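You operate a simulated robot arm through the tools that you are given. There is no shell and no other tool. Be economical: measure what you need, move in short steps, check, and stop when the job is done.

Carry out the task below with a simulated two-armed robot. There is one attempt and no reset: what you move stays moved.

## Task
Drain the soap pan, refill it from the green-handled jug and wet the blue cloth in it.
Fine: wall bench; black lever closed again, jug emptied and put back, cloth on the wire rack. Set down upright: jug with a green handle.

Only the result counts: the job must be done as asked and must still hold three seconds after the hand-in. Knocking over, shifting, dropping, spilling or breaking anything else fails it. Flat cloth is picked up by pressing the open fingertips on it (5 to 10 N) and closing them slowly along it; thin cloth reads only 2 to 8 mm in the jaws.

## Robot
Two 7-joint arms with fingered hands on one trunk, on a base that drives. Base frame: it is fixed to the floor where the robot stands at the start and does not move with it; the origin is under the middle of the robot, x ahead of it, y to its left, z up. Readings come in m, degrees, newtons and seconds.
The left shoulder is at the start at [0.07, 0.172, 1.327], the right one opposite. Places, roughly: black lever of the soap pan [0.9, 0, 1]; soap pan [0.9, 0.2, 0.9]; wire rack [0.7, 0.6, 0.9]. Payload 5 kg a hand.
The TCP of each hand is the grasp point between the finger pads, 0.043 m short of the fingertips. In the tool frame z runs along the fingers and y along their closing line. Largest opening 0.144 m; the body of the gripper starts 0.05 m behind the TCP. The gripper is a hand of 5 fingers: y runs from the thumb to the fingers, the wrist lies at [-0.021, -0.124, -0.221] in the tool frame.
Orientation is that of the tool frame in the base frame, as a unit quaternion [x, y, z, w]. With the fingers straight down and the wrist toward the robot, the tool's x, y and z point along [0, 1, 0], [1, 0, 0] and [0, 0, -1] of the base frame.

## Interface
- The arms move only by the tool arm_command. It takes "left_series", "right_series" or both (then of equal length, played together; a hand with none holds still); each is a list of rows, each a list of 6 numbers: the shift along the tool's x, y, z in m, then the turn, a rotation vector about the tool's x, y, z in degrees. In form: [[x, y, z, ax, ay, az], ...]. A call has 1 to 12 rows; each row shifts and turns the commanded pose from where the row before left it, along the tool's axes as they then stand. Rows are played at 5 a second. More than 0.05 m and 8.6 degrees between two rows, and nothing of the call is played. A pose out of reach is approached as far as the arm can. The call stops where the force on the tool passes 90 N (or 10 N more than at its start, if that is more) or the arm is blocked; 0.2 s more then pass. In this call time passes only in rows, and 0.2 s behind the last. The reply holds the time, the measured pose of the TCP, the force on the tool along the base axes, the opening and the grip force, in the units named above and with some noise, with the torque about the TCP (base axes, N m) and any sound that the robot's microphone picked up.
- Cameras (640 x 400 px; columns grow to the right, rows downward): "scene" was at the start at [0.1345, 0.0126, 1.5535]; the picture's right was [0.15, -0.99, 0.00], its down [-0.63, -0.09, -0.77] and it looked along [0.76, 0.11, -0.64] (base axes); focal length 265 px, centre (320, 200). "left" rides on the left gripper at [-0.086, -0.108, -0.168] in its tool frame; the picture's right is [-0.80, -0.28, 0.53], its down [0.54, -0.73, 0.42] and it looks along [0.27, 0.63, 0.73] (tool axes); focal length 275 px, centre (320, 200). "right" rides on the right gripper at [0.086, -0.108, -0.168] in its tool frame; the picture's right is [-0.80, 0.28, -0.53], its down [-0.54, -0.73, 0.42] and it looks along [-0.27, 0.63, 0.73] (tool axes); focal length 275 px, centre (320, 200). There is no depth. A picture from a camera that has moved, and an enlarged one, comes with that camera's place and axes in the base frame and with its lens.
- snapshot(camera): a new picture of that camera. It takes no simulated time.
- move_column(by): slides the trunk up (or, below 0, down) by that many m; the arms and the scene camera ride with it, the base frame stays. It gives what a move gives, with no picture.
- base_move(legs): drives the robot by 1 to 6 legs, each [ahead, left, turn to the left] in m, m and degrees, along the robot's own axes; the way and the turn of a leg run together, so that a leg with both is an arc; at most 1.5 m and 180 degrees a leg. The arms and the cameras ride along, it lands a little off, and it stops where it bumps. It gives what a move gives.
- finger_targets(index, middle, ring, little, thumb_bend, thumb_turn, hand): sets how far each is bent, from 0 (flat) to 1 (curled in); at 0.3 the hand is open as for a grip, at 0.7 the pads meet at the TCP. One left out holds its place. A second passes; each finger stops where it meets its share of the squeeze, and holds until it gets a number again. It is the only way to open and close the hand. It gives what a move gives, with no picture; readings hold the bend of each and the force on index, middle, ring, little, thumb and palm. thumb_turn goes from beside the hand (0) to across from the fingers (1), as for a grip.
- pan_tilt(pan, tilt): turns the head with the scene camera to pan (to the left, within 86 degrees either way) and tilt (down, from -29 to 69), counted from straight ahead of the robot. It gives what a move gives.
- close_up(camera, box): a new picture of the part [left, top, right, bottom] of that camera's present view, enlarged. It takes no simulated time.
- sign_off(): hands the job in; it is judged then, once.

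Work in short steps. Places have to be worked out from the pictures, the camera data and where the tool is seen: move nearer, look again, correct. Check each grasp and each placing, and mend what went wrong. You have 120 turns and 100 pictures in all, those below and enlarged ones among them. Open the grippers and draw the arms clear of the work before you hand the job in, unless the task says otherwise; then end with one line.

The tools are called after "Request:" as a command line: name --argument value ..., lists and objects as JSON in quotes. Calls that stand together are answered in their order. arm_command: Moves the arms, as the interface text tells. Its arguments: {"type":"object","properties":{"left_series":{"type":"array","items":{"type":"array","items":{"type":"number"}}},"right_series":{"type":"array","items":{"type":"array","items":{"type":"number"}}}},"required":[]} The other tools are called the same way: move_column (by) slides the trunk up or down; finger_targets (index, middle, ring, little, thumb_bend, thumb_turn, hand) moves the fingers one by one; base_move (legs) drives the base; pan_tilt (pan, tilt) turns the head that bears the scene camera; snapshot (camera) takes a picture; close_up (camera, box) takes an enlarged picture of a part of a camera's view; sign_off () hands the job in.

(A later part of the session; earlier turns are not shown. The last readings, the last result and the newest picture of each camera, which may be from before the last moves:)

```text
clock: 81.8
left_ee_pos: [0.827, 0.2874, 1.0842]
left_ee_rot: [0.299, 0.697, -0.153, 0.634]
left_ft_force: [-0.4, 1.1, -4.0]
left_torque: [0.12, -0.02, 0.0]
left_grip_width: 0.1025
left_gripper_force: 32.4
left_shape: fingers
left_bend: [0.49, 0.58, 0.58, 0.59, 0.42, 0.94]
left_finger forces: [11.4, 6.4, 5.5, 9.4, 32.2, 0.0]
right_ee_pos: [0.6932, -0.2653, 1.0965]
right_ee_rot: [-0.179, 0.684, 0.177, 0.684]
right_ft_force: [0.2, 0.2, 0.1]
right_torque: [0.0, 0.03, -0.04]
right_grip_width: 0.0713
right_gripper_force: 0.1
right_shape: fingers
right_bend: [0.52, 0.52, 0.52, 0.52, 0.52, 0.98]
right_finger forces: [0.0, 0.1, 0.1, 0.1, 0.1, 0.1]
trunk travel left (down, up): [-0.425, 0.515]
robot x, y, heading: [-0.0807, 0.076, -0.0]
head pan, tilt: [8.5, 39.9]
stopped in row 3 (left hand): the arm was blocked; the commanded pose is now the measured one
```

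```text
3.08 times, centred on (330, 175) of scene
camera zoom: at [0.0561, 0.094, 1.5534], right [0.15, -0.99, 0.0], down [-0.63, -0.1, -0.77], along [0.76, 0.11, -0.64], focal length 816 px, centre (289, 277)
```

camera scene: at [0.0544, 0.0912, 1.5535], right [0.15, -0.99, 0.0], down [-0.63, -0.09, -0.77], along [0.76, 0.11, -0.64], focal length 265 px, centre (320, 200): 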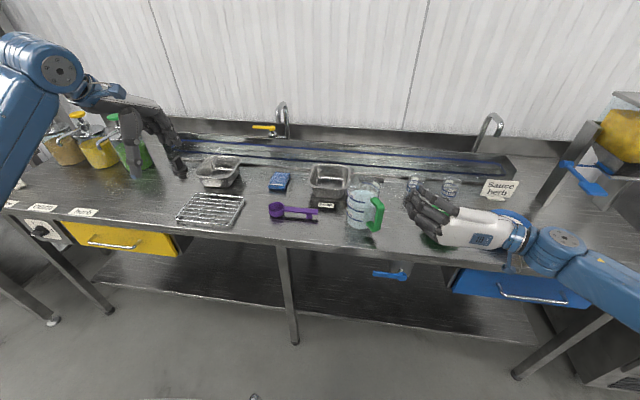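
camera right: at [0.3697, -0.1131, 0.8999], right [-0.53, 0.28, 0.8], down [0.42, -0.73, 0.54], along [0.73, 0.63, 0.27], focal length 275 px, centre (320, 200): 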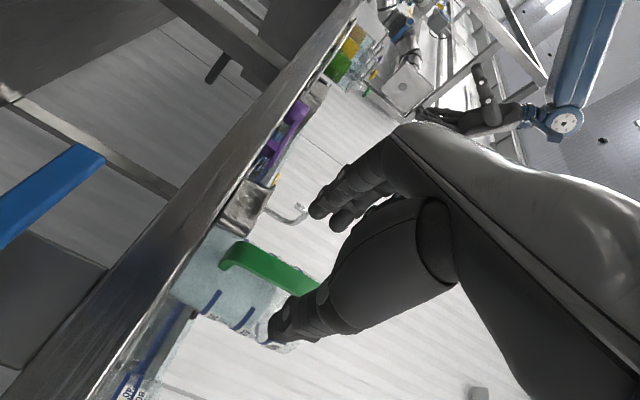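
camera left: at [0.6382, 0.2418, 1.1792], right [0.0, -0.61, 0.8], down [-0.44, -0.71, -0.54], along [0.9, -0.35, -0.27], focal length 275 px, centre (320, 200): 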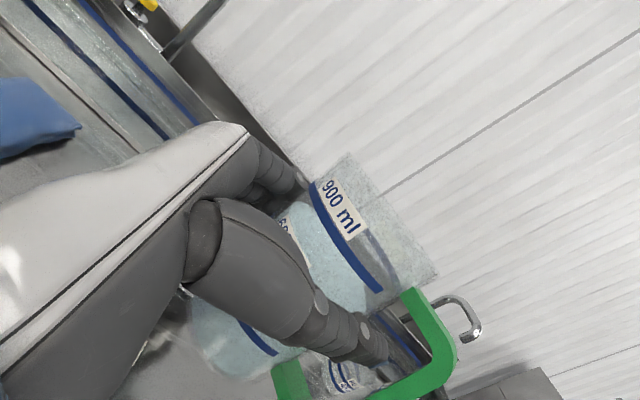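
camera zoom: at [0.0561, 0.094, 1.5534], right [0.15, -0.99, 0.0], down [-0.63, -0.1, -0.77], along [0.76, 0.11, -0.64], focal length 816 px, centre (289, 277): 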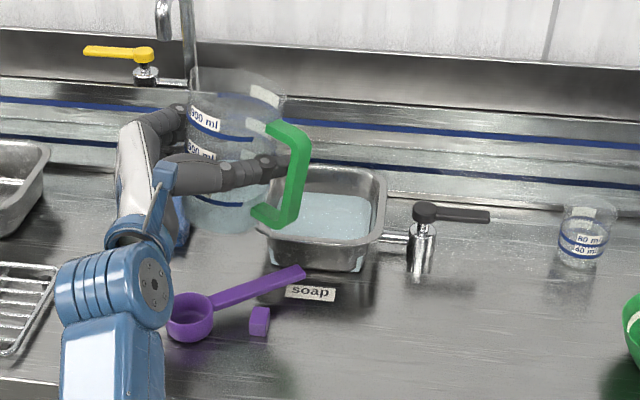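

The arm drifted left as it hit its limits: it wants the jug farther to the left of the body. Nothing spilled (jug now ~1/4 full). I drive the base 0.15 m to the right, which also brings the jug back over the pan.

Request:
base_move --legs '[[0, -0.15, 0]]'

Request:
close_up --camera "scene" --box '[180, 110, 420, 260]'

```text
clock: 83.2
left_ee_pos: [0.8256, 0.1358, 1.0835]
left_ee_rot: [0.298, 0.697, -0.154, 0.634]
left_ft_force: [0.1, 0.3, -4.1]
left_torque: [0.12, -0.03, 0.0]
left_grip_width: 0.1024
left_gripper_force: 32.5
left_shape: fingers
left_bend: [0.49, 0.58, 0.58, 0.59, 0.42, 0.94]
left_finger forces: [11.5, 6.4, 5.5, 9.4, 32.4, 0.0]
right_ee_pos: [0.6926, -0.4171, 1.0968]
right_ee_rot: [-0.177, 0.685, 0.177, 0.684]
right_ft_force: [0.4, 0.4, 1.0]
right_torque: [0.0, -0.02, -0.01]
right_grip_width: 0.071
right_gripper_force: 0.1
right_shape: fingers
right_bend: [0.52, 0.52, 0.52, 0.52, 0.52, 0.98]
right_finger forces: [0.0, 0.0, 0.0, 0.0, 0.0, 0.1]
trunk travel left (down, up): [-0.425, 0.515]
robot x, y, heading: [-0.0781, -0.0708, -0.0]
head pan, tilt: [8.5, 39.9]
```

```text
2.67 times, centred on (300, 185) of scene
camera zoom: at [0.0554, -0.058, 1.5535], right [0.15, -0.99, 0.0], down [-0.63, -0.1, -0.77], along [0.76, 0.11, -0.64], focal length 707 px, centre (373, 240)
```

zoom: 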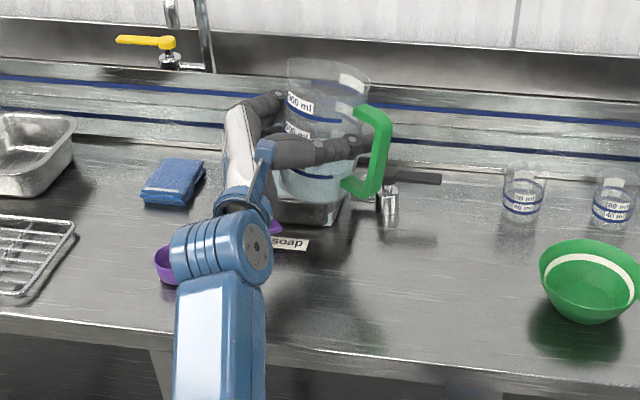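

Jug is over the pan again with the spout near (0.88, 0.17). I tilt again, checking drift.

Request:
arm_command --left_series '[[0, 0, 0, 0, 0, -7], [0, 0, 0, 0, 0, -7], [0, 0, 0, 0, 0, -7], [0, 0, 0, 0, 0, -7], [0, 0, 0, 0, 0, -7], [0, 0, 0, 0, 0, -7], [0, 0, 0, 0, 0, -6], [0, 0, 0, 0, 0, -4], [0, 0, 0, 0, 0, -4], [0, 0, 0, 0, 0, -4]]'

```text
clock: 83.9
left_ee_pos: [0.8244, 0.231, 1.0818]
left_ee_rot: [0.203, 0.76, -0.175, 0.592]
left_ft_force: [1.3, -1.4, -4.3]
left_torque: [0.11, -0.06, 0.0]
left_grip_width: 0.1025
left_gripper_force: 32.1
left_shape: fingers
left_bend: [0.49, 0.58, 0.58, 0.59, 0.42, 0.94]
left_finger forces: [11.6, 6.6, 5.5, 9.4, 31.7, 0.0]
right_ee_pos: [0.6929, -0.4161, 1.0976]
right_ee_rot: [-0.178, 0.684, 0.178, 0.685]
right_ft_force: [0.2, -0.7, -0.9]
right_torque: [-0.01, -0.01, -0.02]
right_grip_width: 0.0713
right_gripper_force: 0.1
right_shape: fingers
right_bend: [0.52, 0.52, 0.52, 0.52, 0.52, 0.98]
right_finger forces: [0.1, 0.1, 0.1, 0.0, 0.0, 0.0]
trunk travel left (down, up): [-0.425, 0.515]
robot x, y, heading: [-0.0795, -0.0689, -0.0]
head pan, tilt: [8.5, 39.9]
stopped in row 3 (left hand): the arm was blocked; the commanded pose is now the measured one
```

Rolling is limited by the forearm, but pitching the hand down toward the tool-down pose is easy: that tips the jug along the fingertips' direction, its rim now right over the pan (≈0.90, 0.18). I tip it that way, slowly.

Request:
arm_command --left_series '[[0, 0, 0, 0, 6, 0], [0, 0, 0, 0, 6, 0], [0, 0, 0, 0, 6, 0], [0, 0, 0, 0, 6, 0], [0, 0, 0, 0, 4, 0], [0, 0, 0, 0, 4, 0]]'

Request:
close_up --camera "scene" --box '[180, 110, 420, 260]'

```text
clock: 85.3
left_ee_pos: [0.8245, 0.23, 1.0811]
left_ee_rot: [0.244, 0.894, -0.113, 0.359]
left_ft_force: [0.9, -0.2, -3.5]
left_torque: [0.08, -0.08, -0.02]
left_grip_width: 0.1024
left_gripper_force: 31.7
left_shape: fingers
left_bend: [0.49, 0.58, 0.58, 0.59, 0.42, 0.94]
left_finger forces: [11.6, 6.5, 5.4, 9.2, 31.2, 0.0]
right_ee_pos: [0.6929, -0.4163, 1.0978]
right_ee_rot: [-0.178, 0.684, 0.177, 0.685]
right_ft_force: [0.1, 0.0, 1.0]
right_torque: [0.02, 0.02, -0.01]
right_grip_width: 0.0708
right_gripper_force: 0.1
right_shape: fingers
right_bend: [0.52, 0.52, 0.52, 0.52, 0.52, 0.98]
right_finger forces: [0.0, 0.0, 0.0, 0.0, 0.0, 0.0]
trunk travel left (down, up): [-0.425, 0.515]
robot x, y, heading: [-0.0764, -0.0691, 0.2]
head pan, tilt: [8.5, 39.9]
```

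```text
2.67 times, centred on (300, 185) of scene
camera zoom: at [0.0557, -0.0581, 1.5534], right [0.15, -0.99, 0.0], down [-0.63, -0.1, -0.77], along [0.76, 0.11, -0.64], focal length 707 px, centre (373, 240)
```

zoom: 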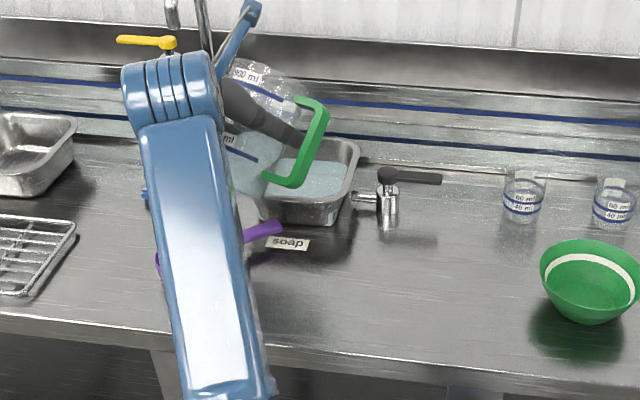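

No drift this way; tilt is 46°. I continue to about 95° with a small forward shift to keep the rim over the pan.

Request:
arm_command --left_series '[[-0.001, 0, 0.001, 0, 4, 0], [-0.001, 0, 0.001, 0, 4, 0], [-0.002, 0, 0.001, 0, 4, 0], [-0.002, 0, 0.001, 0, 4, 0], [-0.002, 0, 0.001, 0, 4, 0], [-0.002, 0, 0.001, 0, 4, 0], [-0.003, 0, 0.001, 0, 4, 0], [-0.003, 0, 0.001, 0, 4, 0], [-0.003, 0, 0, 0, 4, 0], [-0.003, 0, 0, 0, 4, 0], [-0.003, 0, 0, 0, 4, 0], [-0.003, 0, 0, 0, 4, 0]]'

Request:
close_up --camera "scene" --box '[200, 90, 420, 240]'

```text
clock: 87.9
left_ee_pos: [0.8504, 0.215, 1.0839]
left_ee_rot: [0.267, 0.963, -0.004, -0.035]
left_ft_force: [-0.2, -0.3, -1.6]
left_torque: [0.02, -0.03, 0.0]
left_grip_width: 0.1026
left_gripper_force: 31.8
left_shape: fingers
left_bend: [0.49, 0.58, 0.58, 0.59, 0.42, 0.94]
left_finger forces: [11.9, 6.1, 5.2, 8.7, 30.8, 0.0]
right_ee_pos: [0.693, -0.4163, 1.0978]
right_ee_rot: [-0.178, 0.684, 0.178, 0.684]
right_ft_force: [-0.1, 0.1, 0.3]
right_torque: [0.02, 0.02, 0.0]
right_grip_width: 0.0713
right_gripper_force: 0.1
right_shape: fingers
right_bend: [0.52, 0.52, 0.52, 0.52, 0.52, 0.98]
right_finger forces: [0.0, 0.0, 0.0, 0.1, 0.0, 0.0]
trunk travel left (down, up): [-0.425, 0.515]
robot x, y, heading: [-0.0772, -0.0686, 0.2]
head pan, tilt: [8.5, 39.9]
```

```text
2.67 times, centred on (310, 165) of scene
camera zoom: at [0.0557, -0.0583, 1.5534], right [0.15, -0.99, 0.0], down [-0.63, -0.1, -0.77], along [0.76, 0.11, -0.64], focal length 707 px, centre (347, 293)
```

zoom: 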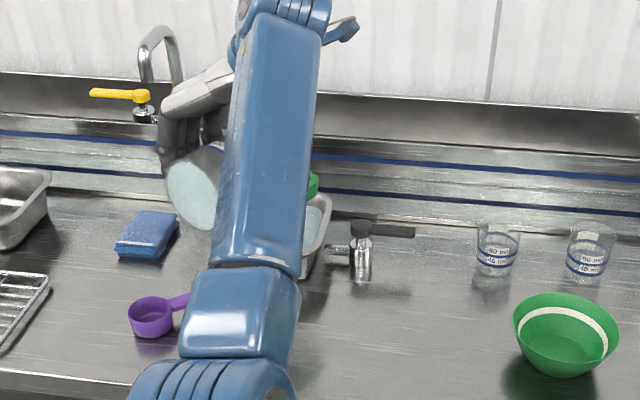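

Nearly empty (1.6 N). I tip further to 114° and wait a moment to drain the last.

Request:
arm_command --left_series '[[-0.004, 0, 0, 0, 5, 0], [-0.004, 0, 0, 0, 5, 0], [-0.004, 0, 0, 0, 5, 0], [-0.004, 0, 0, 0, 5, 0], [0, 0, 0, 0, 0, 0], [0, 0, 0, 0, 0, 0], [0, 0, 0, 0, 0, 0], [0, 0, 0, 0, 0, 0], [0, 0, 0, 0, 0, 0], [0, 0, 0, 0, 0, 0], [0, 0, 0, 0, 0, 0], [0, 0, 0, 0, 0, 0]]'

Request:
snapshot --camera "left"

```text
clock: 90.5
left_ee_pos: [0.8635, 0.2077, 1.0796]
left_ee_rot: [0.265, 0.942, 0.042, -0.201]
left_ft_force: [0.7, -0.4, -1.3]
left_torque: [0.01, -0.07, -0.02]
left_grip_width: 0.1026
left_gripper_force: 31.3
left_shape: fingers
left_bend: [0.49, 0.58, 0.58, 0.59, 0.42, 0.94]
left_finger forces: [11.9, 6.1, 5.1, 8.6, 30.7, 0.0]
right_ee_pos: [0.6922, -0.4154, 1.0969]
right_ee_rot: [-0.177, 0.685, 0.178, 0.684]
right_ft_force: [0.2, 0.7, -0.7]
right_torque: [-0.03, 0.0, -0.03]
right_grip_width: 0.0711
right_gripper_force: 0.1
right_shape: fingers
right_bend: [0.52, 0.52, 0.52, 0.52, 0.52, 0.98]
right_finger forces: [0.0, 0.1, 0.0, 0.0, 0.0, 0.1]
trunk travel left (down, up): [-0.425, 0.515]
robot x, y, heading: [-0.0792, -0.0731, -0.0]
head pan, tilt: [8.5, 39.9]
```

```text
27 pictures are left
camera left: at [0.9353, 0.0432, 1.2028], right [0.28, -0.53, -0.8], down [-0.95, -0.28, -0.15], along [-0.15, 0.8, -0.58], focal length 275 px, centre (320, 200)
```

left: 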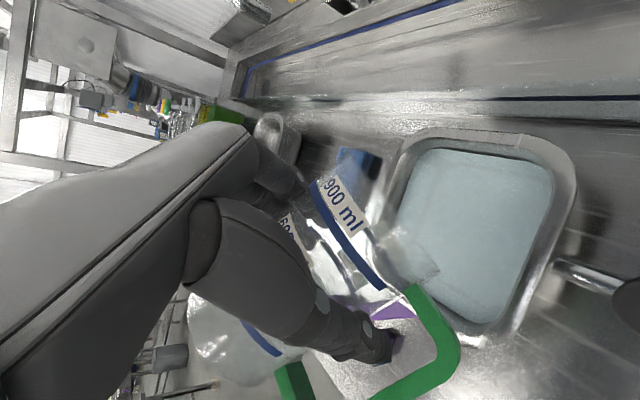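

The pan is full and the jug looks empty (1.3 N). I bring the jug upright again over the pan.

Request:
arm_command --left_series '[[0, 0, 0, 0, -8, 0], [0, 0, 0, 0, -8, 0], [0, 0, 0, 0, -8, 0], [0, 0, 0, 0, -8, 0], [0, 0, 0, 0, -8, 0], [0, 0, 0, 0, -8, 0], [0, 0, 0, 0, -8, 0], [0, 0, 0, 0, -8, 0], [0, 0, 0, 0, -8, 0], [0, 0, 0, 0, -8, 0]]'

Request:
arm_command --left_series '[[0.0, 0, -0.02, 0, -5, 0], [0, 0, -0.02, 0, -5, 0], [0, 0, -0.02, 0, -5, 0]]'

Request:
close_up --camera "scene" --box '[180, 90, 420, 250]'

```text
clock: 92.9
left_ee_pos: [0.8697, 0.2464, 1.1099]
left_ee_rot: [0.224, 0.849, -0.112, 0.465]
left_ft_force: [0.2, -0.3, -0.7]
left_torque: [0.06, -0.02, 0.01]
left_grip_width: 0.1024
left_gripper_force: 31.3
left_shape: fingers
left_bend: [0.49, 0.58, 0.58, 0.59, 0.42, 0.94]
left_finger forces: [11.5, 6.3, 5.2, 8.5, 30.8, 0.0]
right_ee_pos: [0.6929, -0.4166, 1.0969]
right_ee_rot: [-0.177, 0.684, 0.179, 0.684]
right_ft_force: [0.0, 0.0, 0.5]
right_torque: [0.01, -0.02, 0.01]
right_grip_width: 0.0712
right_gripper_force: 0.1
right_shape: fingers
right_bend: [0.52, 0.52, 0.52, 0.52, 0.52, 0.98]
right_finger forces: [0.0, 0.0, 0.0, 0.1, 0.1, 0.0]
trunk travel left (down, up): [-0.425, 0.515]
robot x, y, heading: [-0.0791, -0.0723, 0.1]
head pan, tilt: [8.5, 39.9]
stopped in row 10 (left hand): the arm was blocked; the commanded pose is now the measured one
```

```text
clock: 93.9
left_ee_pos: [0.8243, 0.298, 1.1653]
left_ee_rot: [0.206, 0.777, -0.119, 0.583]
left_ft_force: [0.4, -0.5, -0.2]
left_torque: [0.06, -0.01, 0.0]
left_grip_width: 0.1025
left_gripper_force: 31.4
left_shape: fingers
left_bend: [0.49, 0.58, 0.58, 0.59, 0.42, 0.94]
left_finger forces: [11.5, 6.3, 5.3, 8.6, 30.8, 0.1]
right_ee_pos: [0.6931, -0.4143, 1.0975]
right_ee_rot: [-0.179, 0.684, 0.179, 0.684]
right_ft_force: [-0.8, -0.1, 0.2]
right_torque: [-0.01, -0.01, 0.01]
right_grip_width: 0.0711
right_gripper_force: 0.0
right_shape: fingers
right_bend: [0.52, 0.52, 0.52, 0.52, 0.52, 0.98]
right_finger forces: [0.0, 0.1, 0.0, 0.1, 0.0, 0.0]
trunk travel left (down, up): [-0.425, 0.515]
robot x, y, heading: [-0.0767, -0.0664, 0.0]
head pan, tilt: [8.5, 39.9]
stopped in row 3 (left hand): the arm was blocked; the commanded pose is now the measured one
```

```text
2.50 times, centred on (300, 170) of scene
camera zoom: at [0.0556, -0.0579, 1.5534], right [0.15, -0.99, 0.0], down [-0.63, -0.1, -0.77], along [0.76, 0.11, -0.64], focal length 663 px, centre (370, 275)
```

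zoom: 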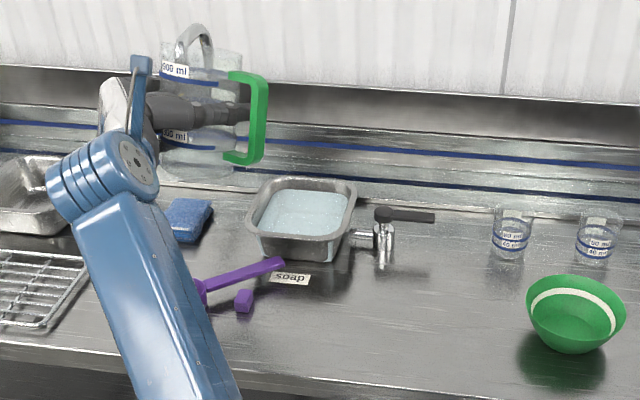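

Pan filled, jug empty, nothing spilled. I yaw the hand back by 31° and level the jug fully.

Request:
arm_command --left_series '[[0, 0, 0, 7.7, 0, 0], [0, 0, 0, 7.7, 0, 0], [0, 0, 0, 7.7, 0, 0], [0, 0, 0, 7.7, 0, 0], [0, 0, 0, 0, -6, 0], [0, 0, 0, 0, -6, 0], [0, 0, 0, 0, -5, 0]]'

Request:
base_move --legs '[[0, 0.15, 0]]'

```text
clock: 95.5
left_ee_pos: [0.826, 0.2947, 1.1631]
left_ee_rot: [0.3, 0.633, -0.375, 0.607]
left_ft_force: [0.0, 0.1, -1.0]
left_torque: [0.06, 0.01, -0.04]
left_grip_width: 0.1025
left_gripper_force: 31.2
left_shape: fingers
left_bend: [0.49, 0.58, 0.58, 0.59, 0.42, 0.94]
left_finger forces: [11.5, 6.2, 5.2, 8.4, 30.5, 0.1]
right_ee_pos: [0.6928, -0.4155, 1.0975]
right_ee_rot: [-0.178, 0.684, 0.178, 0.685]
right_ft_force: [-0.3, -0.3, 0.4]
right_torque: [-0.01, 0.03, -0.02]
right_grip_width: 0.0712
right_gripper_force: 0.0
right_shape: fingers
right_bend: [0.52, 0.52, 0.52, 0.52, 0.52, 0.98]
right_finger forces: [0.0, 0.1, 0.0, 0.0, 0.0, 0.1]
trunk travel left (down, up): [-0.425, 0.515]
robot x, y, heading: [-0.0791, -0.0697, 0.1]
head pan, tilt: [8.5, 39.9]
```

```text
clock: 96.9
left_ee_pos: [0.8244, 0.4438, 1.1632]
left_ee_rot: [0.302, 0.633, -0.374, 0.607]
left_ft_force: [-0.2, 0.1, -1.3]
left_torque: [0.04, -0.05, -0.01]
left_grip_width: 0.1023
left_gripper_force: 30.8
left_shape: fingers
left_bend: [0.49, 0.58, 0.58, 0.59, 0.42, 0.94]
left_finger forces: [11.5, 6.2, 5.2, 8.5, 30.4, 0.1]
right_ee_pos: [0.6931, -0.2657, 1.0979]
right_ee_rot: [-0.177, 0.684, 0.179, 0.684]
right_ft_force: [-0.7, -0.1, 0.6]
right_torque: [0.0, 0.02, 0.03]
right_grip_width: 0.071
right_gripper_force: 0.0
right_shape: fingers
right_bend: [0.52, 0.52, 0.52, 0.52, 0.52, 0.98]
right_finger forces: [0.0, 0.0, 0.0, 0.0, 0.1, 0.0]
trunk travel left (down, up): [-0.425, 0.515]
robot x, y, heading: [-0.0805, 0.0799, 0.1]
head pan, tilt: [8.5, 39.9]
```

I level out the residual 6° roll and carry the jug back over its original spot (axis ≈ 0.736, -0.006), staying above everything.

Request:
arm_command --left_series '[[0, 0, 0, 0, 0.9, 6.1], [0.008, -0.0318, 0.0311, 0, 0, 0], [0.008, -0.0318, 0.0311, 0, 0, 0], [0.008, -0.0318, 0.0311, 0, 0, 0], [0.008, -0.0318, 0.0311, 0, 0, 0], [0.008, -0.0318, 0.0311, 0, 0, 0], [0.008, -0.0318, 0.0311, 0, 0, 0], [0.008, -0.0318, 0.0311, 0, 0, 0], [0.008, -0.0318, 0.0311, 0, 0, 0], [0.008, -0.0318, 0.0311, 0, 0, 0], [0.008, -0.0318, 0.0311, 0, 0, 0]]'

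Request:
close_up --camera "scene" --box '[240, 110, 460, 260]'

```text
clock: 99.0
left_ee_pos: [0.7561, 0.1602, 1.0737]
left_ee_rot: [0.376, 0.651, -0.268, 0.602]
left_ft_force: [0.6, 0.1, -1.1]
left_torque: [0.03, -0.02, 0.0]
left_grip_width: 0.1022
left_gripper_force: 30.3
left_shape: fingers
left_bend: [0.49, 0.58, 0.58, 0.59, 0.42, 0.94]
left_finger forces: [11.2, 6.2, 5.2, 8.3, 30.1, 0.1]
right_ee_pos: [0.6931, -0.2646, 1.0973]
right_ee_rot: [-0.179, 0.684, 0.178, 0.685]
right_ft_force: [-0.7, 0.3, 0.5]
right_torque: [-0.01, -0.02, 0.02]
right_grip_width: 0.071
right_gripper_force: 0.0
right_shape: fingers
right_bend: [0.52, 0.52, 0.52, 0.52, 0.52, 0.98]
right_finger forces: [0.0, 0.0, 0.0, 0.1, 0.0, 0.0]
trunk travel left (down, up): [-0.425, 0.515]
robot x, y, heading: [-0.0792, 0.0777, 0.1]
head pan, tilt: [8.5, 39.9]
stopped in row 10 (left hand): the arm was blocked; the commanded pose is now the measured one
```

```text
2.67 times, centred on (350, 185) of scene
camera zoom: at [0.0544, 0.0913, 1.5536], right [0.15, -0.99, 0.0], down [-0.63, -0.1, -0.77], along [0.76, 0.12, -0.64], focal length 707 px, centre (240, 240)
```

zoom: 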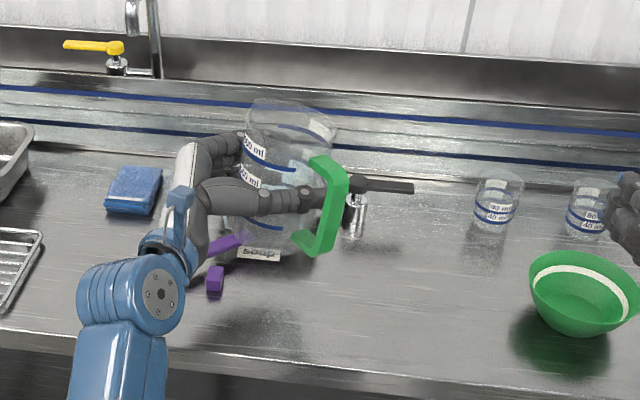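

The arm hits its limit again that far to the right of the body. It is comfortable farther left, so I move the hand back left, level it there, and then let the base carry the jug to its place; the right hand goes up out of the way.

Request:
arm_command --left_series '[[-0.004, 0.03, -0.028, 0, 0, 0], [-0.004, 0.032, -0.03, 0, 0, 0], [-0.004, 0.032, -0.03, 0, 0, 0], [-0.004, 0.032, -0.03, 0, 0, 0], [-0.002, 0.03, -0.03, 0, 0, 0], [0, 0, 0, 0, -7.4, 0], [0, 0, 0, 0, 0, -6]]' --right_series '[[-0.03, 0.02, 0, 0, 0, 0], [-0.03, 0.02, 0, 0, 0, 0], [-0.03, 0.02, 0, 0, 0, 0], [-0.03, 0.02, 0, 0, 0, 0], [-0.03, 0, 0, 0, 0, 0], [0, 0, 0, 0, 0, 0], [0, 0, 0, 0, 0, 0]]'

```text
clock: 100.6
left_ee_pos: [0.7982, 0.3652, 1.1268]
left_ee_rot: [0.326, 0.629, -0.326, 0.627]
left_ft_force: [-0.8, 0.2, -1.9]
left_torque: [0.05, -0.02, -0.01]
left_grip_width: 0.1024
left_gripper_force: 30.6
left_shape: fingers
left_bend: [0.49, 0.58, 0.58, 0.59, 0.42, 0.94]
left_finger forces: [11.2, 6.0, 5.1, 8.1, 29.9, 0.0]
right_ee_pos: [0.6535, -0.1947, 1.248]
right_ee_rot: [-0.179, 0.684, 0.178, 0.684]
right_ft_force: [0.0, 0.9, -0.6]
right_torque: [0.01, -0.02, 0.05]
right_grip_width: 0.0714
right_gripper_force: 0.0
right_shape: fingers
right_bend: [0.52, 0.52, 0.52, 0.52, 0.52, 0.98]
right_finger forces: [0.0, 0.0, 0.0, 0.0, 0.0, 0.1]
trunk travel left (down, up): [-0.425, 0.515]
robot x, y, heading: [-0.0809, 0.0775, 0.3]
head pan, tilt: [8.5, 39.9]
```

The jug is exactly level now. I drive the base so that the jug comes over its original spot.

Request:
base_move --legs '[[-0.073, 0, 0], [0, -0.356, 0]]'

Request:
snapshot --camera "scene"

```text
clock: 103.5
left_ee_pos: [0.7265, 0.0087, 1.127]
left_ee_rot: [0.327, 0.628, -0.326, 0.627]
left_ft_force: [-0.1, 0.4, -1.1]
left_torque: [0.04, -0.04, 0.03]
left_grip_width: 0.1025
left_gripper_force: 30.0
left_shape: fingers
left_bend: [0.49, 0.58, 0.58, 0.59, 0.42, 0.94]
left_finger forces: [11.2, 6.0, 5.0, 8.2, 29.8, 0.0]
right_ee_pos: [0.5801, -0.5514, 1.2484]
right_ee_rot: [-0.178, 0.684, 0.178, 0.685]
right_ft_force: [-0.6, 1.0, 0.1]
right_torque: [0.0, -0.04, -0.04]
right_grip_width: 0.0712
right_gripper_force: 0.2
right_shape: fingers
right_bend: [0.52, 0.52, 0.52, 0.52, 0.52, 0.98]
right_finger forces: [0.1, 0.0, 0.0, 0.0, 0.0, 0.1]
trunk travel left (down, up): [-0.425, 0.515]
robot x, y, heading: [-0.1508, -0.2756, 0.1]
head pan, tilt: [8.5, 39.9]
```

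```text
24 pictures are left
camera scene: at [-0.0172, -0.264, 1.5535], right [0.15, -0.99, 0.0], down [-0.63, -0.1, -0.77], along [0.76, 0.11, -0.64], focal length 265 px, centre (320, 200)
```

scene: 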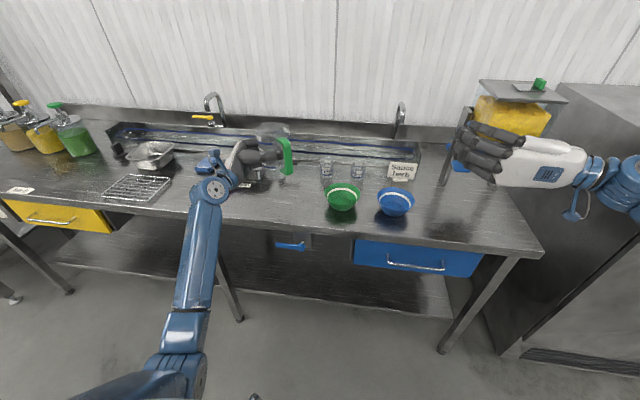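

The jug is above its spot. I lower it with the arm to just above the bench.

Request:
arm_command --left_series '[[0.03, 0, 0, 0, 0, 0], [0.03, 0, 0, 0, 0, 0], [0.03, 0, 0, 0, 0, 0], [0.025, 0, 0, 0, 0, 0], [0.013, 0, 0, 0, 0, 0]]'

Request:
close_up --camera "scene" --box '[170, 110, 350, 240]'

```text
clock: 104.8
left_ee_pos: [0.7263, 0.0091, 0.9991]
left_ee_rot: [0.325, 0.628, -0.326, 0.627]
left_ft_force: [0.2, 0.4, -1.3]
left_torque: [0.08, -0.01, -0.01]
left_grip_width: 0.1024
left_gripper_force: 30.2
left_shape: fingers
left_bend: [0.49, 0.58, 0.58, 0.59, 0.42, 0.94]
left_finger forces: [11.3, 6.1, 5.1, 8.1, 30.0, 0.0]
right_ee_pos: [0.5808, -0.5517, 1.2487]
right_ee_rot: [-0.179, 0.684, 0.179, 0.684]
right_ft_force: [-0.3, 0.0, 0.3]
right_torque: [-0.03, 0.0, -0.01]
right_grip_width: 0.0713
right_gripper_force: 0.0
right_shape: fingers
right_bend: [0.52, 0.52, 0.52, 0.52, 0.52, 0.98]
right_finger forces: [0.1, 0.1, 0.0, 0.1, 0.1, 0.1]
trunk travel left (down, up): [-0.425, 0.515]
robot x, y, heading: [-0.1527, -0.2809, 0.3]
head pan, tilt: [8.5, 39.9]
```

```text
3.08 times, centred on (260, 175) of scene
camera zoom: at [-0.017, -0.2644, 1.5535], right [0.15, -0.99, 0.0], down [-0.63, -0.1, -0.77], along [0.76, 0.11, -0.64], focal length 816 px, centre (505, 277)
```

zoom: 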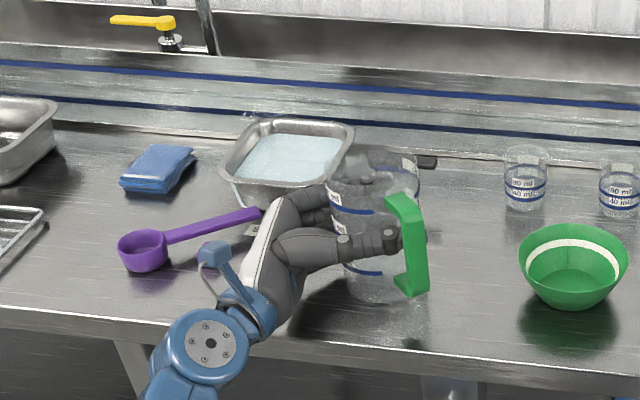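

Upright above the bench. I lower the last millimetres until the bench takes the weight.

Request:
arm_command --left_series '[[0.004, 0, 0, 0, 0, 0], [0.003, 0, 0, 0, 0, 0], [0.002, 0, 0, 0, 0, 0]]'

```text
clock: 105.5
left_ee_pos: [0.7256, 0.0102, 0.9898]
left_ee_rot: [0.327, 0.628, -0.324, 0.627]
left_ft_force: [-0.1, -0.3, 3.4]
left_torque: [0.02, -0.18, -0.01]
left_grip_width: 0.1022
left_gripper_force: 30.6
left_shape: fingers
left_bend: [0.49, 0.58, 0.58, 0.59, 0.42, 0.94]
left_finger forces: [10.8, 6.1, 5.2, 8.6, 30.2, 0.0]
right_ee_pos: [0.5798, -0.5521, 1.2485]
right_ee_rot: [-0.178, 0.685, 0.179, 0.684]
right_ft_force: [-1.1, 0.0, -0.8]
right_torque: [-0.02, -0.02, -0.04]
right_grip_width: 0.0712
right_gripper_force: 0.0
right_shape: fingers
right_bend: [0.52, 0.52, 0.52, 0.52, 0.52, 0.98]
right_finger forces: [0.1, 0.0, 0.0, 0.0, 0.0, 0.0]
trunk travel left (down, up): [-0.425, 0.515]
robot x, y, heading: [-0.1524, -0.2754, 0.4]
head pan, tilt: [8.5, 39.9]
```

The bench carries it (+3.4 N). I open the fingers gently, keeping the thumb free inside the loop.

Request:
finger_targets --hand "left" --index 0.45 --middle 0.48 --ring 0.48 --little 0.48 --thumb_bend 0.42

Request:
finger_targets --hand "left" --index 0.3 --middle 0.3 --ring 0.3 --little 0.3 --thumb_bend 0.39

Request:
close_up --camera "scene" --box '[220, 120, 320, 220]'

```text
clock: 106.5
left_ee_pos: [0.7247, 0.009, 0.9909]
left_ee_rot: [0.327, 0.628, -0.325, 0.627]
left_ft_force: [-1.9, -0.2, 2.7]
left_torque: [-0.01, -0.05, -0.06]
left_grip_width: 0.1103
left_gripper_force: 4.4
left_shape: fingers
left_bend: [0.44, 0.48, 0.48, 0.48, 0.39, 0.97]
left_finger forces: [3.0, 0.0, 0.0, 0.9, 5.3, 0.0]
right_ee_pos: [0.5805, -0.5512, 1.2469]
right_ee_rot: [-0.178, 0.684, 0.179, 0.685]
right_ft_force: [-0.7, 0.2, 0.2]
right_torque: [0.01, -0.01, 0.01]
right_grip_width: 0.0712
right_gripper_force: 0.1
right_shape: fingers
right_bend: [0.52, 0.52, 0.52, 0.52, 0.52, 0.98]
right_finger forces: [0.0, 0.0, 0.0, 0.0, 0.0, 0.0]
trunk travel left (down, up): [-0.425, 0.515]
robot x, y, heading: [-0.1504, -0.2783, 0.4]
head pan, tilt: [8.5, 39.9]
```

```text
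clock: 107.5
left_ee_pos: [0.7255, 0.0085, 0.9914]
left_ee_rot: [0.326, 0.628, -0.326, 0.627]
left_ft_force: [0.1, 0.4, 0.0]
left_torque: [0.0, -0.01, 0.0]
left_grip_width: 0.1343
left_gripper_force: 0.4
left_shape: fingers
left_bend: [0.3, 0.3, 0.3, 0.3, 0.39, 0.98]
left_finger forces: [0.0, 0.0, 0.0, 0.0, 0.3, 0.0]
right_ee_pos: [0.5802, -0.5513, 1.2478]
right_ee_rot: [-0.177, 0.684, 0.178, 0.685]
right_ft_force: [0.3, 0.4, -1.2]
right_torque: [0.0, -0.01, -0.01]
right_grip_width: 0.0711
right_gripper_force: 0.0
right_shape: fingers
right_bend: [0.52, 0.52, 0.52, 0.52, 0.52, 0.98]
right_finger forces: [0.0, 0.0, 0.0, 0.1, 0.0, 0.0]
trunk travel left (down, up): [-0.425, 0.515]
robot x, y, heading: [-0.1501, -0.2754, 0.3]
head pan, tilt: [8.5, 39.9]
```

```text
4.00 times, centred on (270, 170) of scene
camera zoom: at [-0.0174, -0.2643, 1.5535], right [0.15, -0.99, 0.0], down [-0.63, -0.1, -0.77], along [0.76, 0.11, -0.64], focal length 1061 px, centre (520, 320)
```

zoom: 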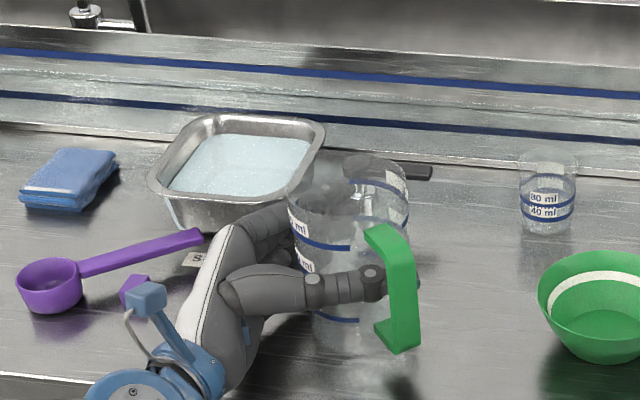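

Released, the jug stands upright. I withdraw along the approach direction by 8 cm, then lift away.

Request:
arm_command --left_series '[[0, 0, -0.02, 0, 0, 0], [0, 0, -0.02, 0, 0, 0], [0, 0, -0.025, 0, 0, 0], [0, 0, -0.02, 0, 0, 0], [-0.03, 0, -0.01, 0, 0, 0], [-0.045, 0, 0, 0, 0, 0], [-0.045, 0, 0, 0, 0, 0]]'

Request:
close_up --camera "scene" --box '[170, 110, 350, 240]'

```text
clock: 109.2
left_ee_pos: [0.6706, 0.0864, 1.1099]
left_ee_rot: [0.325, 0.629, -0.326, 0.627]
left_ft_force: [-0.5, -0.2, -0.2]
left_torque: [-0.05, 0.04, 0.05]
left_grip_width: 0.134
left_gripper_force: 0.2
left_shape: fingers
left_bend: [0.3, 0.3, 0.3, 0.3, 0.39, 0.97]
left_finger forces: [0.1, 0.0, 0.1, 0.0, 0.0, 0.1]
right_ee_pos: [0.5805, -0.5515, 1.2479]
right_ee_rot: [-0.178, 0.684, 0.179, 0.684]
right_ft_force: [0.2, 0.2, -0.2]
right_torque: [0.03, -0.01, 0.0]
right_grip_width: 0.0711
right_gripper_force: 0.1
right_shape: fingers
right_bend: [0.52, 0.52, 0.52, 0.52, 0.52, 0.98]
right_finger forces: [0.0, 0.0, 0.1, 0.0, 0.0, 0.1]
trunk travel left (down, up): [-0.425, 0.515]
robot x, y, heading: [-0.1473, -0.274, 0.2]
head pan, tilt: [8.5, 39.9]
```

```text
3.08 times, centred on (260, 175) of scene
camera zoom: at [-0.0175, -0.2648, 1.5534], right [0.15, -0.99, 0.0], down [-0.63, -0.1, -0.77], along [0.76, 0.12, -0.64], focal length 816 px, centre (505, 277)
```

zoom: 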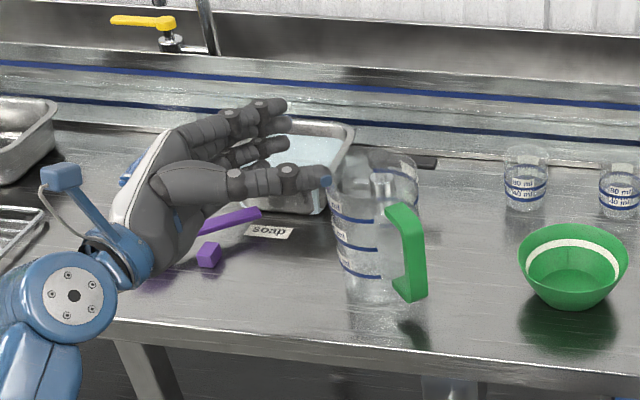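

The jug is back, empty and upright. Next the cloth: I raise the left hand, return it to the fingers-down pose and drive the base to a good spot for cloth, pan and rack. (I'll put the spoon back afterwards.)

Request:
arm_command --left_series '[[-0.045, 0, 0, 0, 0, 0], [-0.045, 0, 0, 0, 0, 0], [0, 0, 0, 0, 8.2, 0], [0, 0, 0, 0, 8.2, 0], [0, 0, 0, 0, 8.2, 0], [0, 0, 0, 0, 8.2, 0], [0, 0, 0, 0, 8.2, 0], [0, 0, 0, 0, 8.2, 0], [0, 0, 0, 0, 8.2, 0], [0, 0, 0, 0, 8.2, 0], [0, 0, 0, 0, 8.2, 0], [0, 0, 0, 0, 8.2, 0]]'

Request:
arm_command --left_series '[[0, 0, 0, 0, 8, 0], [0, 0, 0, 0, 0, 7], [0, 0, 0, 0, 0, 7], [0, 0, 0, 0, 0, 7], [0, 0, 0, 0, 0, 7], [0, 0, 0, 0, 0, 7]]'

Request:
base_move --legs '[[0, 0.395, 0], [0.21, 0, 0]]'

```text
clock: 111.8
left_ee_pos: [0.6717, 0.0846, 1.1999]
left_ee_rot: [0.46, 0.885, -0.03, 0.06]
left_ft_force: [0.0, -0.6, -0.5]
left_torque: [0.03, 0.01, 0.01]
left_grip_width: 0.1342
left_gripper_force: 0.1
left_shape: fingers
left_bend: [0.3, 0.3, 0.3, 0.3, 0.39, 0.97]
left_finger forces: [0.0, 0.1, 0.0, 0.0, 0.1, 0.0]
right_ee_pos: [0.5813, -0.5522, 1.2473]
right_ee_rot: [-0.178, 0.684, 0.178, 0.684]
right_ft_force: [0.3, 0.5, -0.5]
right_torque: [0.01, -0.05, 0.0]
right_grip_width: 0.0711
right_gripper_force: 0.1
right_shape: fingers
right_bend: [0.52, 0.52, 0.52, 0.52, 0.52, 0.98]
right_finger forces: [0.1, 0.0, 0.1, 0.0, 0.0, 0.0]
trunk travel left (down, up): [-0.425, 0.515]
robot x, y, heading: [-0.1512, -0.2764, 0.3]
head pan, tilt: [8.5, 39.9]
```

```text
clock: 113.2
left_ee_pos: [0.6717, 0.0855, 1.2007]
left_ee_rot: [0.708, 0.706, 0.001, -0.001]
left_ft_force: [0.2, -0.9, -0.5]
left_torque: [-0.04, 0.01, 0.0]
left_grip_width: 0.1343
left_gripper_force: 0.0
left_shape: fingers
left_bend: [0.3, 0.3, 0.3, 0.3, 0.39, 0.97]
left_finger forces: [0.0, 0.0, 0.1, 0.0, 0.0, 0.0]
right_ee_pos: [0.5803, -0.5498, 1.2479]
right_ee_rot: [-0.178, 0.684, 0.178, 0.685]
right_ft_force: [0.4, -0.7, -0.8]
right_torque: [0.02, -0.04, -0.01]
right_grip_width: 0.0712
right_gripper_force: 0.0
right_shape: fingers
right_bend: [0.52, 0.52, 0.52, 0.52, 0.52, 0.98]
right_finger forces: [0.1, 0.1, 0.1, 0.0, 0.1, 0.0]
trunk travel left (down, up): [-0.425, 0.515]
robot x, y, heading: [-0.1498, -0.2773, 0.2]
head pan, tilt: [8.5, 39.9]
```

```text
clock: 116.9
left_ee_pos: [0.8794, 0.4777, 1.2014]
left_ee_rot: [0.707, 0.707, 0.001, -0.001]
left_ft_force: [-0.5, -0.6, 0.5]
left_torque: [0.0, -0.02, 0.02]
left_grip_width: 0.134
left_gripper_force: 0.1
left_shape: fingers
left_bend: [0.3, 0.3, 0.3, 0.3, 0.39, 0.97]
left_finger forces: [0.1, 0.0, 0.0, 0.0, 0.1, 0.1]
right_ee_pos: [0.7886, -0.1581, 1.2479]
right_ee_rot: [-0.178, 0.684, 0.178, 0.685]
right_ft_force: [0.8, 0.4, 0.6]
right_torque: [0.03, 0.01, 0.02]
right_grip_width: 0.0713
right_gripper_force: 0.0
right_shape: fingers
right_bend: [0.52, 0.52, 0.52, 0.52, 0.52, 0.98]
right_finger forces: [0.0, 0.0, 0.0, 0.0, 0.0, 0.0]
trunk travel left (down, up): [-0.425, 0.515]
robot x, y, heading: [0.0615, 0.1157, 0.1]
head pan, tilt: [8.5, 39.9]
```

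Positioned. I narrow the left hand to ~85 mm and lower it over the cloth's centre to a hover height, then look.

Request:
finger_targets --hand "left" --index 0.48 --middle 0.48 --ring 0.48 --little 0.48 --thumb_bend 0.48

Request:
arm_command --left_series '[[-0.03, 0.01, 0.03, 0, 0, 0], [-0.03, 0.01, 0.03, 0, 0, 0], [-0.03, 0.008, 0.03, 0, 0, 0], [0, 0, 0.045, 0, 0, 0], [0, 0, 0.045, 0, 0, 0]]'

Request:
snapshot --camera "left"

Request:
close_up --camera "scene" --box '[180, 100, 420, 260]'

```text
clock: 117.9
left_ee_pos: [0.8806, 0.4784, 1.2002]
left_ee_rot: [0.707, 0.707, 0.001, -0.001]
left_ft_force: [0.3, 0.8, -0.9]
left_torque: [0.01, 0.0, -0.02]
left_grip_width: 0.0865
left_gripper_force: 0.1
left_shape: fingers
left_bend: [0.48, 0.48, 0.48, 0.48, 0.48, 0.97]
left_finger forces: [0.1, 0.0, 0.0, 0.1, 0.1, 0.1]
right_ee_pos: [0.7896, -0.1592, 1.2491]
right_ee_rot: [-0.177, 0.683, 0.178, 0.686]
right_ft_force: [-1.4, 0.1, -0.2]
right_torque: [0.0, 0.02, -0.01]
right_grip_width: 0.0712
right_gripper_force: 0.1
right_shape: fingers
right_bend: [0.52, 0.52, 0.52, 0.52, 0.52, 0.98]
right_finger forces: [0.0, 0.0, 0.1, 0.0, 0.0, 0.0]
trunk travel left (down, up): [-0.425, 0.515]
robot x, y, heading: [0.0608, 0.1187, 0.0]
head pan, tilt: [8.5, 39.9]
```

```text
clock: 119.1
left_ee_pos: [0.91, 0.3881, 1.0204]
left_ee_rot: [0.707, 0.707, 0.0, 0.0]
left_ft_force: [0.0, -0.6, 0.3]
left_torque: [-0.02, 0.04, 0.01]
left_grip_width: 0.0859
left_gripper_force: 0.0
left_shape: fingers
left_bend: [0.48, 0.48, 0.48, 0.48, 0.48, 0.98]
left_finger forces: [0.1, 0.0, 0.0, 0.1, 0.0, 0.1]
right_ee_pos: [0.7902, -0.1583, 1.2474]
right_ee_rot: [-0.178, 0.684, 0.178, 0.685]
right_ft_force: [1.0, -0.9, -0.4]
right_torque: [0.01, 0.03, 0.01]
right_grip_width: 0.0713
right_gripper_force: 0.0
right_shape: fingers
right_bend: [0.52, 0.52, 0.52, 0.52, 0.52, 0.98]
right_finger forces: [0.0, 0.0, 0.0, 0.0, 0.0, 0.1]
trunk travel left (down, up): [-0.425, 0.515]
robot x, y, heading: [0.0593, 0.1164, -0.1]
head pan, tilt: [8.5, 39.9]
```

```text
20 pictures are left
camera left: at [0.8022, 0.304, 1.1884], right [-0.28, -0.8, -0.54], down [-0.73, 0.54, -0.42], along [0.63, 0.27, -0.73], focal length 275 px, centre (320, 200)
```

left: 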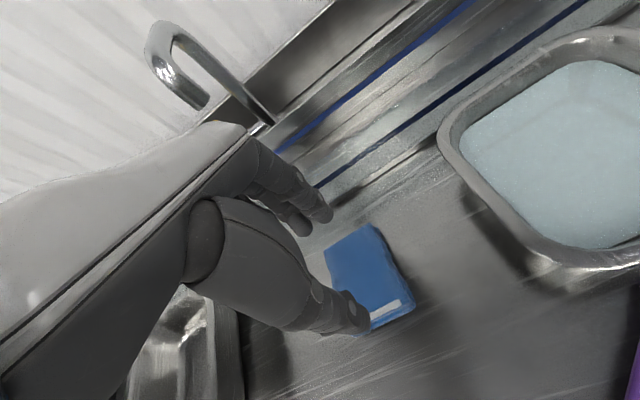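

```text
2.50 times, centred on (300, 180) of scene
camera zoom: at [0.1928, 0.1292, 1.5536], right [0.15, -0.99, 0.0], down [-0.63, -0.09, -0.77], along [0.76, 0.11, -0.64], focal length 663 px, centre (370, 250)
```

zoom: 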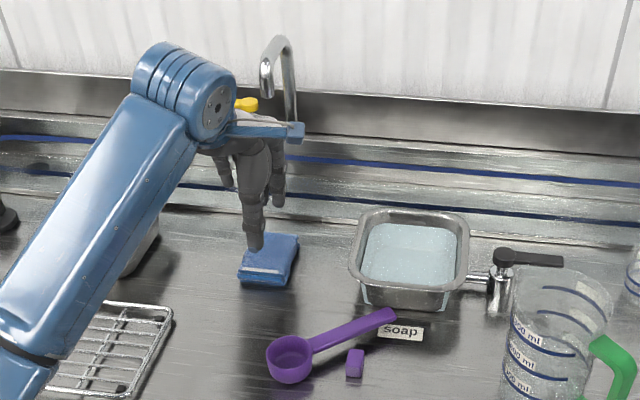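

The hand is centred over the cloth. I descend and then feel for contact in small steps.

Request:
arm_command --left_series '[[-0.005, 0, 0.03, 0, 0, 0], [0, 0, 0.018, 0, 0, 0], [0, 0, 0.004, 0, 0, 0]]'

Request:
arm_command --left_series '[[0, 0, 0.004, 0, 0, 0], [0, 0, 0.002, 0, 0, 0]]'

```text
clock: 119.9
left_ee_pos: [0.9082, 0.3837, 0.9727]
left_ee_rot: [0.707, 0.707, 0.003, 0.001]
left_ft_force: [1.7, 0.2, 13.2]
left_torque: [0.16, -0.81, 0.03]
left_grip_width: 0.0864
left_gripper_force: 6.4
left_shape: fingers
left_bend: [0.48, 0.47, 0.48, 0.48, 0.48, 0.98]
left_finger forces: [0.0, 13.4, 0.0, 0.0, 0.0, 0.1]
right_ee_pos: [0.7879, -0.1602, 1.2502]
right_ee_rot: [-0.178, 0.684, 0.177, 0.685]
right_ft_force: [0.4, 0.5, 0.1]
right_torque: [0.0, -0.01, 0.02]
right_grip_width: 0.0714
right_gripper_force: 0.0
right_shape: fingers
right_bend: [0.52, 0.52, 0.52, 0.52, 0.52, 0.98]
right_finger forces: [0.1, 0.0, 0.0, 0.0, 0.0, 0.0]
trunk travel left (down, up): [-0.425, 0.515]
robot x, y, heading: [0.0604, 0.1162, 0.1]
head pan, tilt: [8.5, 39.9]
```

```text
clock: 120.5
left_ee_pos: [0.9071, 0.3826, 0.9703]
left_ee_rot: [0.707, 0.707, 0.003, 0.002]
left_ft_force: [6.4, 2.1, 37.7]
left_torque: [0.4, -2.14, 0.04]
left_grip_width: 0.0862
left_gripper_force: 19.3
left_shape: fingers
left_bend: [0.48, 0.44, 0.48, 0.48, 0.48, 0.98]
left_finger forces: [4.3, 33.2, 0.0, 0.0, 0.7, 0.0]
right_ee_pos: [0.7851, -0.1609, 1.2498]
right_ee_rot: [-0.177, 0.684, 0.178, 0.685]
right_ft_force: [0.3, -0.6, 1.2]
right_torque: [0.0, 0.03, 0.03]
right_grip_width: 0.0711
right_gripper_force: 0.0
right_shape: fingers
right_bend: [0.52, 0.52, 0.52, 0.52, 0.52, 0.98]
right_finger forces: [0.0, 0.0, 0.0, 0.0, 0.0, 0.1]
trunk travel left (down, up): [-0.425, 0.515]
robot x, y, heading: [0.0573, 0.1192, 0.1]
head pan, tilt: [8.5, 39.9]
```

The longer middle finger took the load. I raise 3 mm, bend the middle finger a bit more so that thumb and fingers press evenly.

Request:
arm_command --left_series '[[0, 0, -0.006, 0, 0, 0]]'

Request:
finger_targets --hand "left" --middle 0.58 --index 0.5 --ring 0.5

Request:
arm_command --left_series '[[0, 0, 0.004, 0, 0, 0], [0, 0, 0.002, 0, 0, 0]]'

```text
clock: 120.9
left_ee_pos: [0.9078, 0.3831, 0.9692]
left_ee_rot: [0.706, 0.708, 0.001, 0.0]
left_ft_force: [5.3, 2.8, 29.1]
left_torque: [0.34, -1.71, 0.01]
left_grip_width: 0.0874
left_gripper_force: 14.2
left_shape: fingers
left_bend: [0.47, 0.44, 0.48, 0.48, 0.48, 0.98]
left_finger forces: [1.9, 26.6, 0.1, 0.0, 0.0, 0.0]
right_ee_pos: [0.7881, -0.16, 1.2481]
right_ee_rot: [-0.176, 0.684, 0.178, 0.685]
right_ft_force: [0.3, -0.6, -0.6]
right_torque: [-0.02, -0.01, 0.03]
right_grip_width: 0.0713
right_gripper_force: 0.0
right_shape: fingers
right_bend: [0.52, 0.52, 0.52, 0.52, 0.52, 0.98]
right_finger forces: [0.0, 0.0, 0.1, 0.0, 0.0, 0.0]
trunk travel left (down, up): [-0.425, 0.515]
robot x, y, heading: [0.0559, 0.1152, 0.0]
head pan, tilt: [8.5, 39.9]
```

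```text
clock: 121.9
left_ee_pos: [0.9076, 0.3839, 0.9715]
left_ee_rot: [0.707, 0.707, 0.001, 0.0]
left_ft_force: [7.2, -0.7, 29.4]
left_torque: [0.3, -1.79, -0.05]
left_grip_width: 0.0853
left_gripper_force: 15.7
left_shape: fingers
left_bend: [0.48, 0.45, 0.5, 0.48, 0.48, 0.98]
left_finger forces: [2.1, 28.5, 0.0, 0.0, 0.0, 0.1]
right_ee_pos: [0.7858, -0.1602, 1.2493]
right_ee_rot: [-0.177, 0.683, 0.178, 0.686]
right_ft_force: [0.2, -0.1, -0.2]
right_torque: [-0.03, 0.01, 0.01]
right_grip_width: 0.0713
right_gripper_force: 0.1
right_shape: fingers
right_bend: [0.52, 0.52, 0.52, 0.52, 0.52, 0.98]
right_finger forces: [0.1, 0.0, 0.1, 0.0, 0.1, 0.0]
trunk travel left (down, up): [-0.425, 0.515]
robot x, y, heading: [0.0561, 0.1156, 0.1]
head pan, tilt: [8.5, 39.9]
```

```text
clock: 122.5
left_ee_pos: [0.9085, 0.3817, 0.9701]
left_ee_rot: [0.707, 0.707, 0.005, 0.003]
left_ft_force: [8.0, 2.3, 43.6]
left_torque: [0.6, -2.64, 0.02]
left_grip_width: 0.0854
left_gripper_force: 22.6
left_shape: fingers
left_bend: [0.48, 0.44, 0.5, 0.48, 0.48, 0.98]
left_finger forces: [2.9, 41.9, 0.0, 0.1, 0.1, 0.1]
right_ee_pos: [0.7859, -0.1601, 1.25]
right_ee_rot: [-0.177, 0.683, 0.178, 0.686]
right_ft_force: [0.9, 0.1, -0.3]
right_torque: [-0.02, -0.04, 0.0]
right_grip_width: 0.071
right_gripper_force: 0.0
right_shape: fingers
right_bend: [0.52, 0.52, 0.52, 0.52, 0.52, 0.98]
right_finger forces: [0.0, 0.0, 0.1, 0.0, 0.1, 0.1]
trunk travel left (down, up): [-0.425, 0.515]
robot x, y, heading: [0.056, 0.1166, -0.1]
head pan, tilt: [8.5, 39.9]
```

I back up 2 cm to free the fingers, set the bends in the air, and press again gently.

Request:
arm_command --left_series '[[0, 0, -0.02, 0, 0, 0]]'

Request:
finger_targets --hand "left" --index 0.52 --middle 0.57 --ring 0.52 --little 0.48 --thumb_bend 0.46

Request:
arm_command --left_series '[[0, 0, 0.014, 0, 0, 0], [0, 0, 0.002, 0, 0, 0], [0, 0, 0.002, 0, 0, 0]]'

```text
clock: 122.9
left_ee_pos: [0.9078, 0.3834, 0.976]
left_ee_rot: [0.707, 0.707, -0.004, -0.006]
left_ft_force: [0.4, 0.3, -1.1]
left_torque: [-0.02, 0.0, -0.02]
left_grip_width: 0.0825
left_gripper_force: 0.1
left_shape: fingers
left_bend: [0.5, 0.49, 0.5, 0.48, 0.48, 0.98]
left_finger forces: [0.1, 0.0, 0.0, 0.1, 0.1, 0.1]
right_ee_pos: [0.7917, -0.1588, 1.246]
right_ee_rot: [-0.178, 0.685, 0.177, 0.684]
right_ft_force: [1.0, 0.1, -0.5]
right_torque: [0.0, -0.01, 0.04]
right_grip_width: 0.0712
right_gripper_force: 0.2
right_shape: fingers
right_bend: [0.52, 0.52, 0.52, 0.52, 0.52, 0.98]
right_finger forces: [0.0, 0.0, 0.1, 0.0, 0.0, 0.1]
trunk travel left (down, up): [-0.425, 0.515]
robot x, y, heading: [0.0579, 0.118, -0.1]
head pan, tilt: [8.5, 39.9]
```

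```text
clock: 123.9
left_ee_pos: [0.9091, 0.3835, 0.9819]
left_ee_rot: [0.707, 0.707, 0.0, -0.001]
left_ft_force: [0.0, -0.6, -0.5]
left_torque: [-0.02, 0.0, 0.0]
left_grip_width: 0.082
left_gripper_force: 0.0
left_shape: fingers
left_bend: [0.52, 0.56, 0.52, 0.48, 0.46, 0.98]
left_finger forces: [0.1, 0.0, 0.0, 0.0, 0.0, 0.1]
right_ee_pos: [0.7905, -0.1596, 1.2479]
right_ee_rot: [-0.178, 0.684, 0.177, 0.685]
right_ft_force: [0.6, 0.6, -0.2]
right_torque: [0.01, 0.0, -0.02]
right_grip_width: 0.0709
right_gripper_force: 0.1
right_shape: fingers
right_bend: [0.52, 0.52, 0.52, 0.52, 0.52, 0.98]
right_finger forces: [0.1, 0.1, 0.0, 0.1, 0.0, 0.1]
trunk travel left (down, up): [-0.425, 0.515]
robot x, y, heading: [0.0554, 0.1198, 0.1]
head pan, tilt: [8.5, 39.9]
```

```text
clock: 124.7
left_ee_pos: [0.9078, 0.3832, 0.9712]
left_ee_rot: [0.707, 0.707, 0.004, 0.003]
left_ft_force: [3.5, 1.7, 34.1]
left_torque: [0.02, -1.59, 0.03]
left_grip_width: 0.0828
left_gripper_force: 16.9
left_shape: fingers
left_bend: [0.51, 0.55, 0.52, 0.48, 0.46, 0.98]
left_finger forces: [15.5, 18.2, 0.1, 0.0, 0.0, 0.1]
right_ee_pos: [0.7864, -0.1616, 1.2513]
right_ee_rot: [-0.178, 0.683, 0.177, 0.685]
right_ft_force: [0.2, 0.8, 0.2]
right_torque: [0.0, 0.02, 0.05]
right_grip_width: 0.0711
right_gripper_force: 0.1
right_shape: fingers
right_bend: [0.52, 0.52, 0.52, 0.52, 0.52, 0.98]
right_finger forces: [0.1, 0.1, 0.0, 0.0, 0.0, 0.0]
trunk travel left (down, up): [-0.425, 0.515]
robot x, y, heading: [0.0584, 0.1164, -0.2]
head pan, tilt: [8.5, 39.9]
```

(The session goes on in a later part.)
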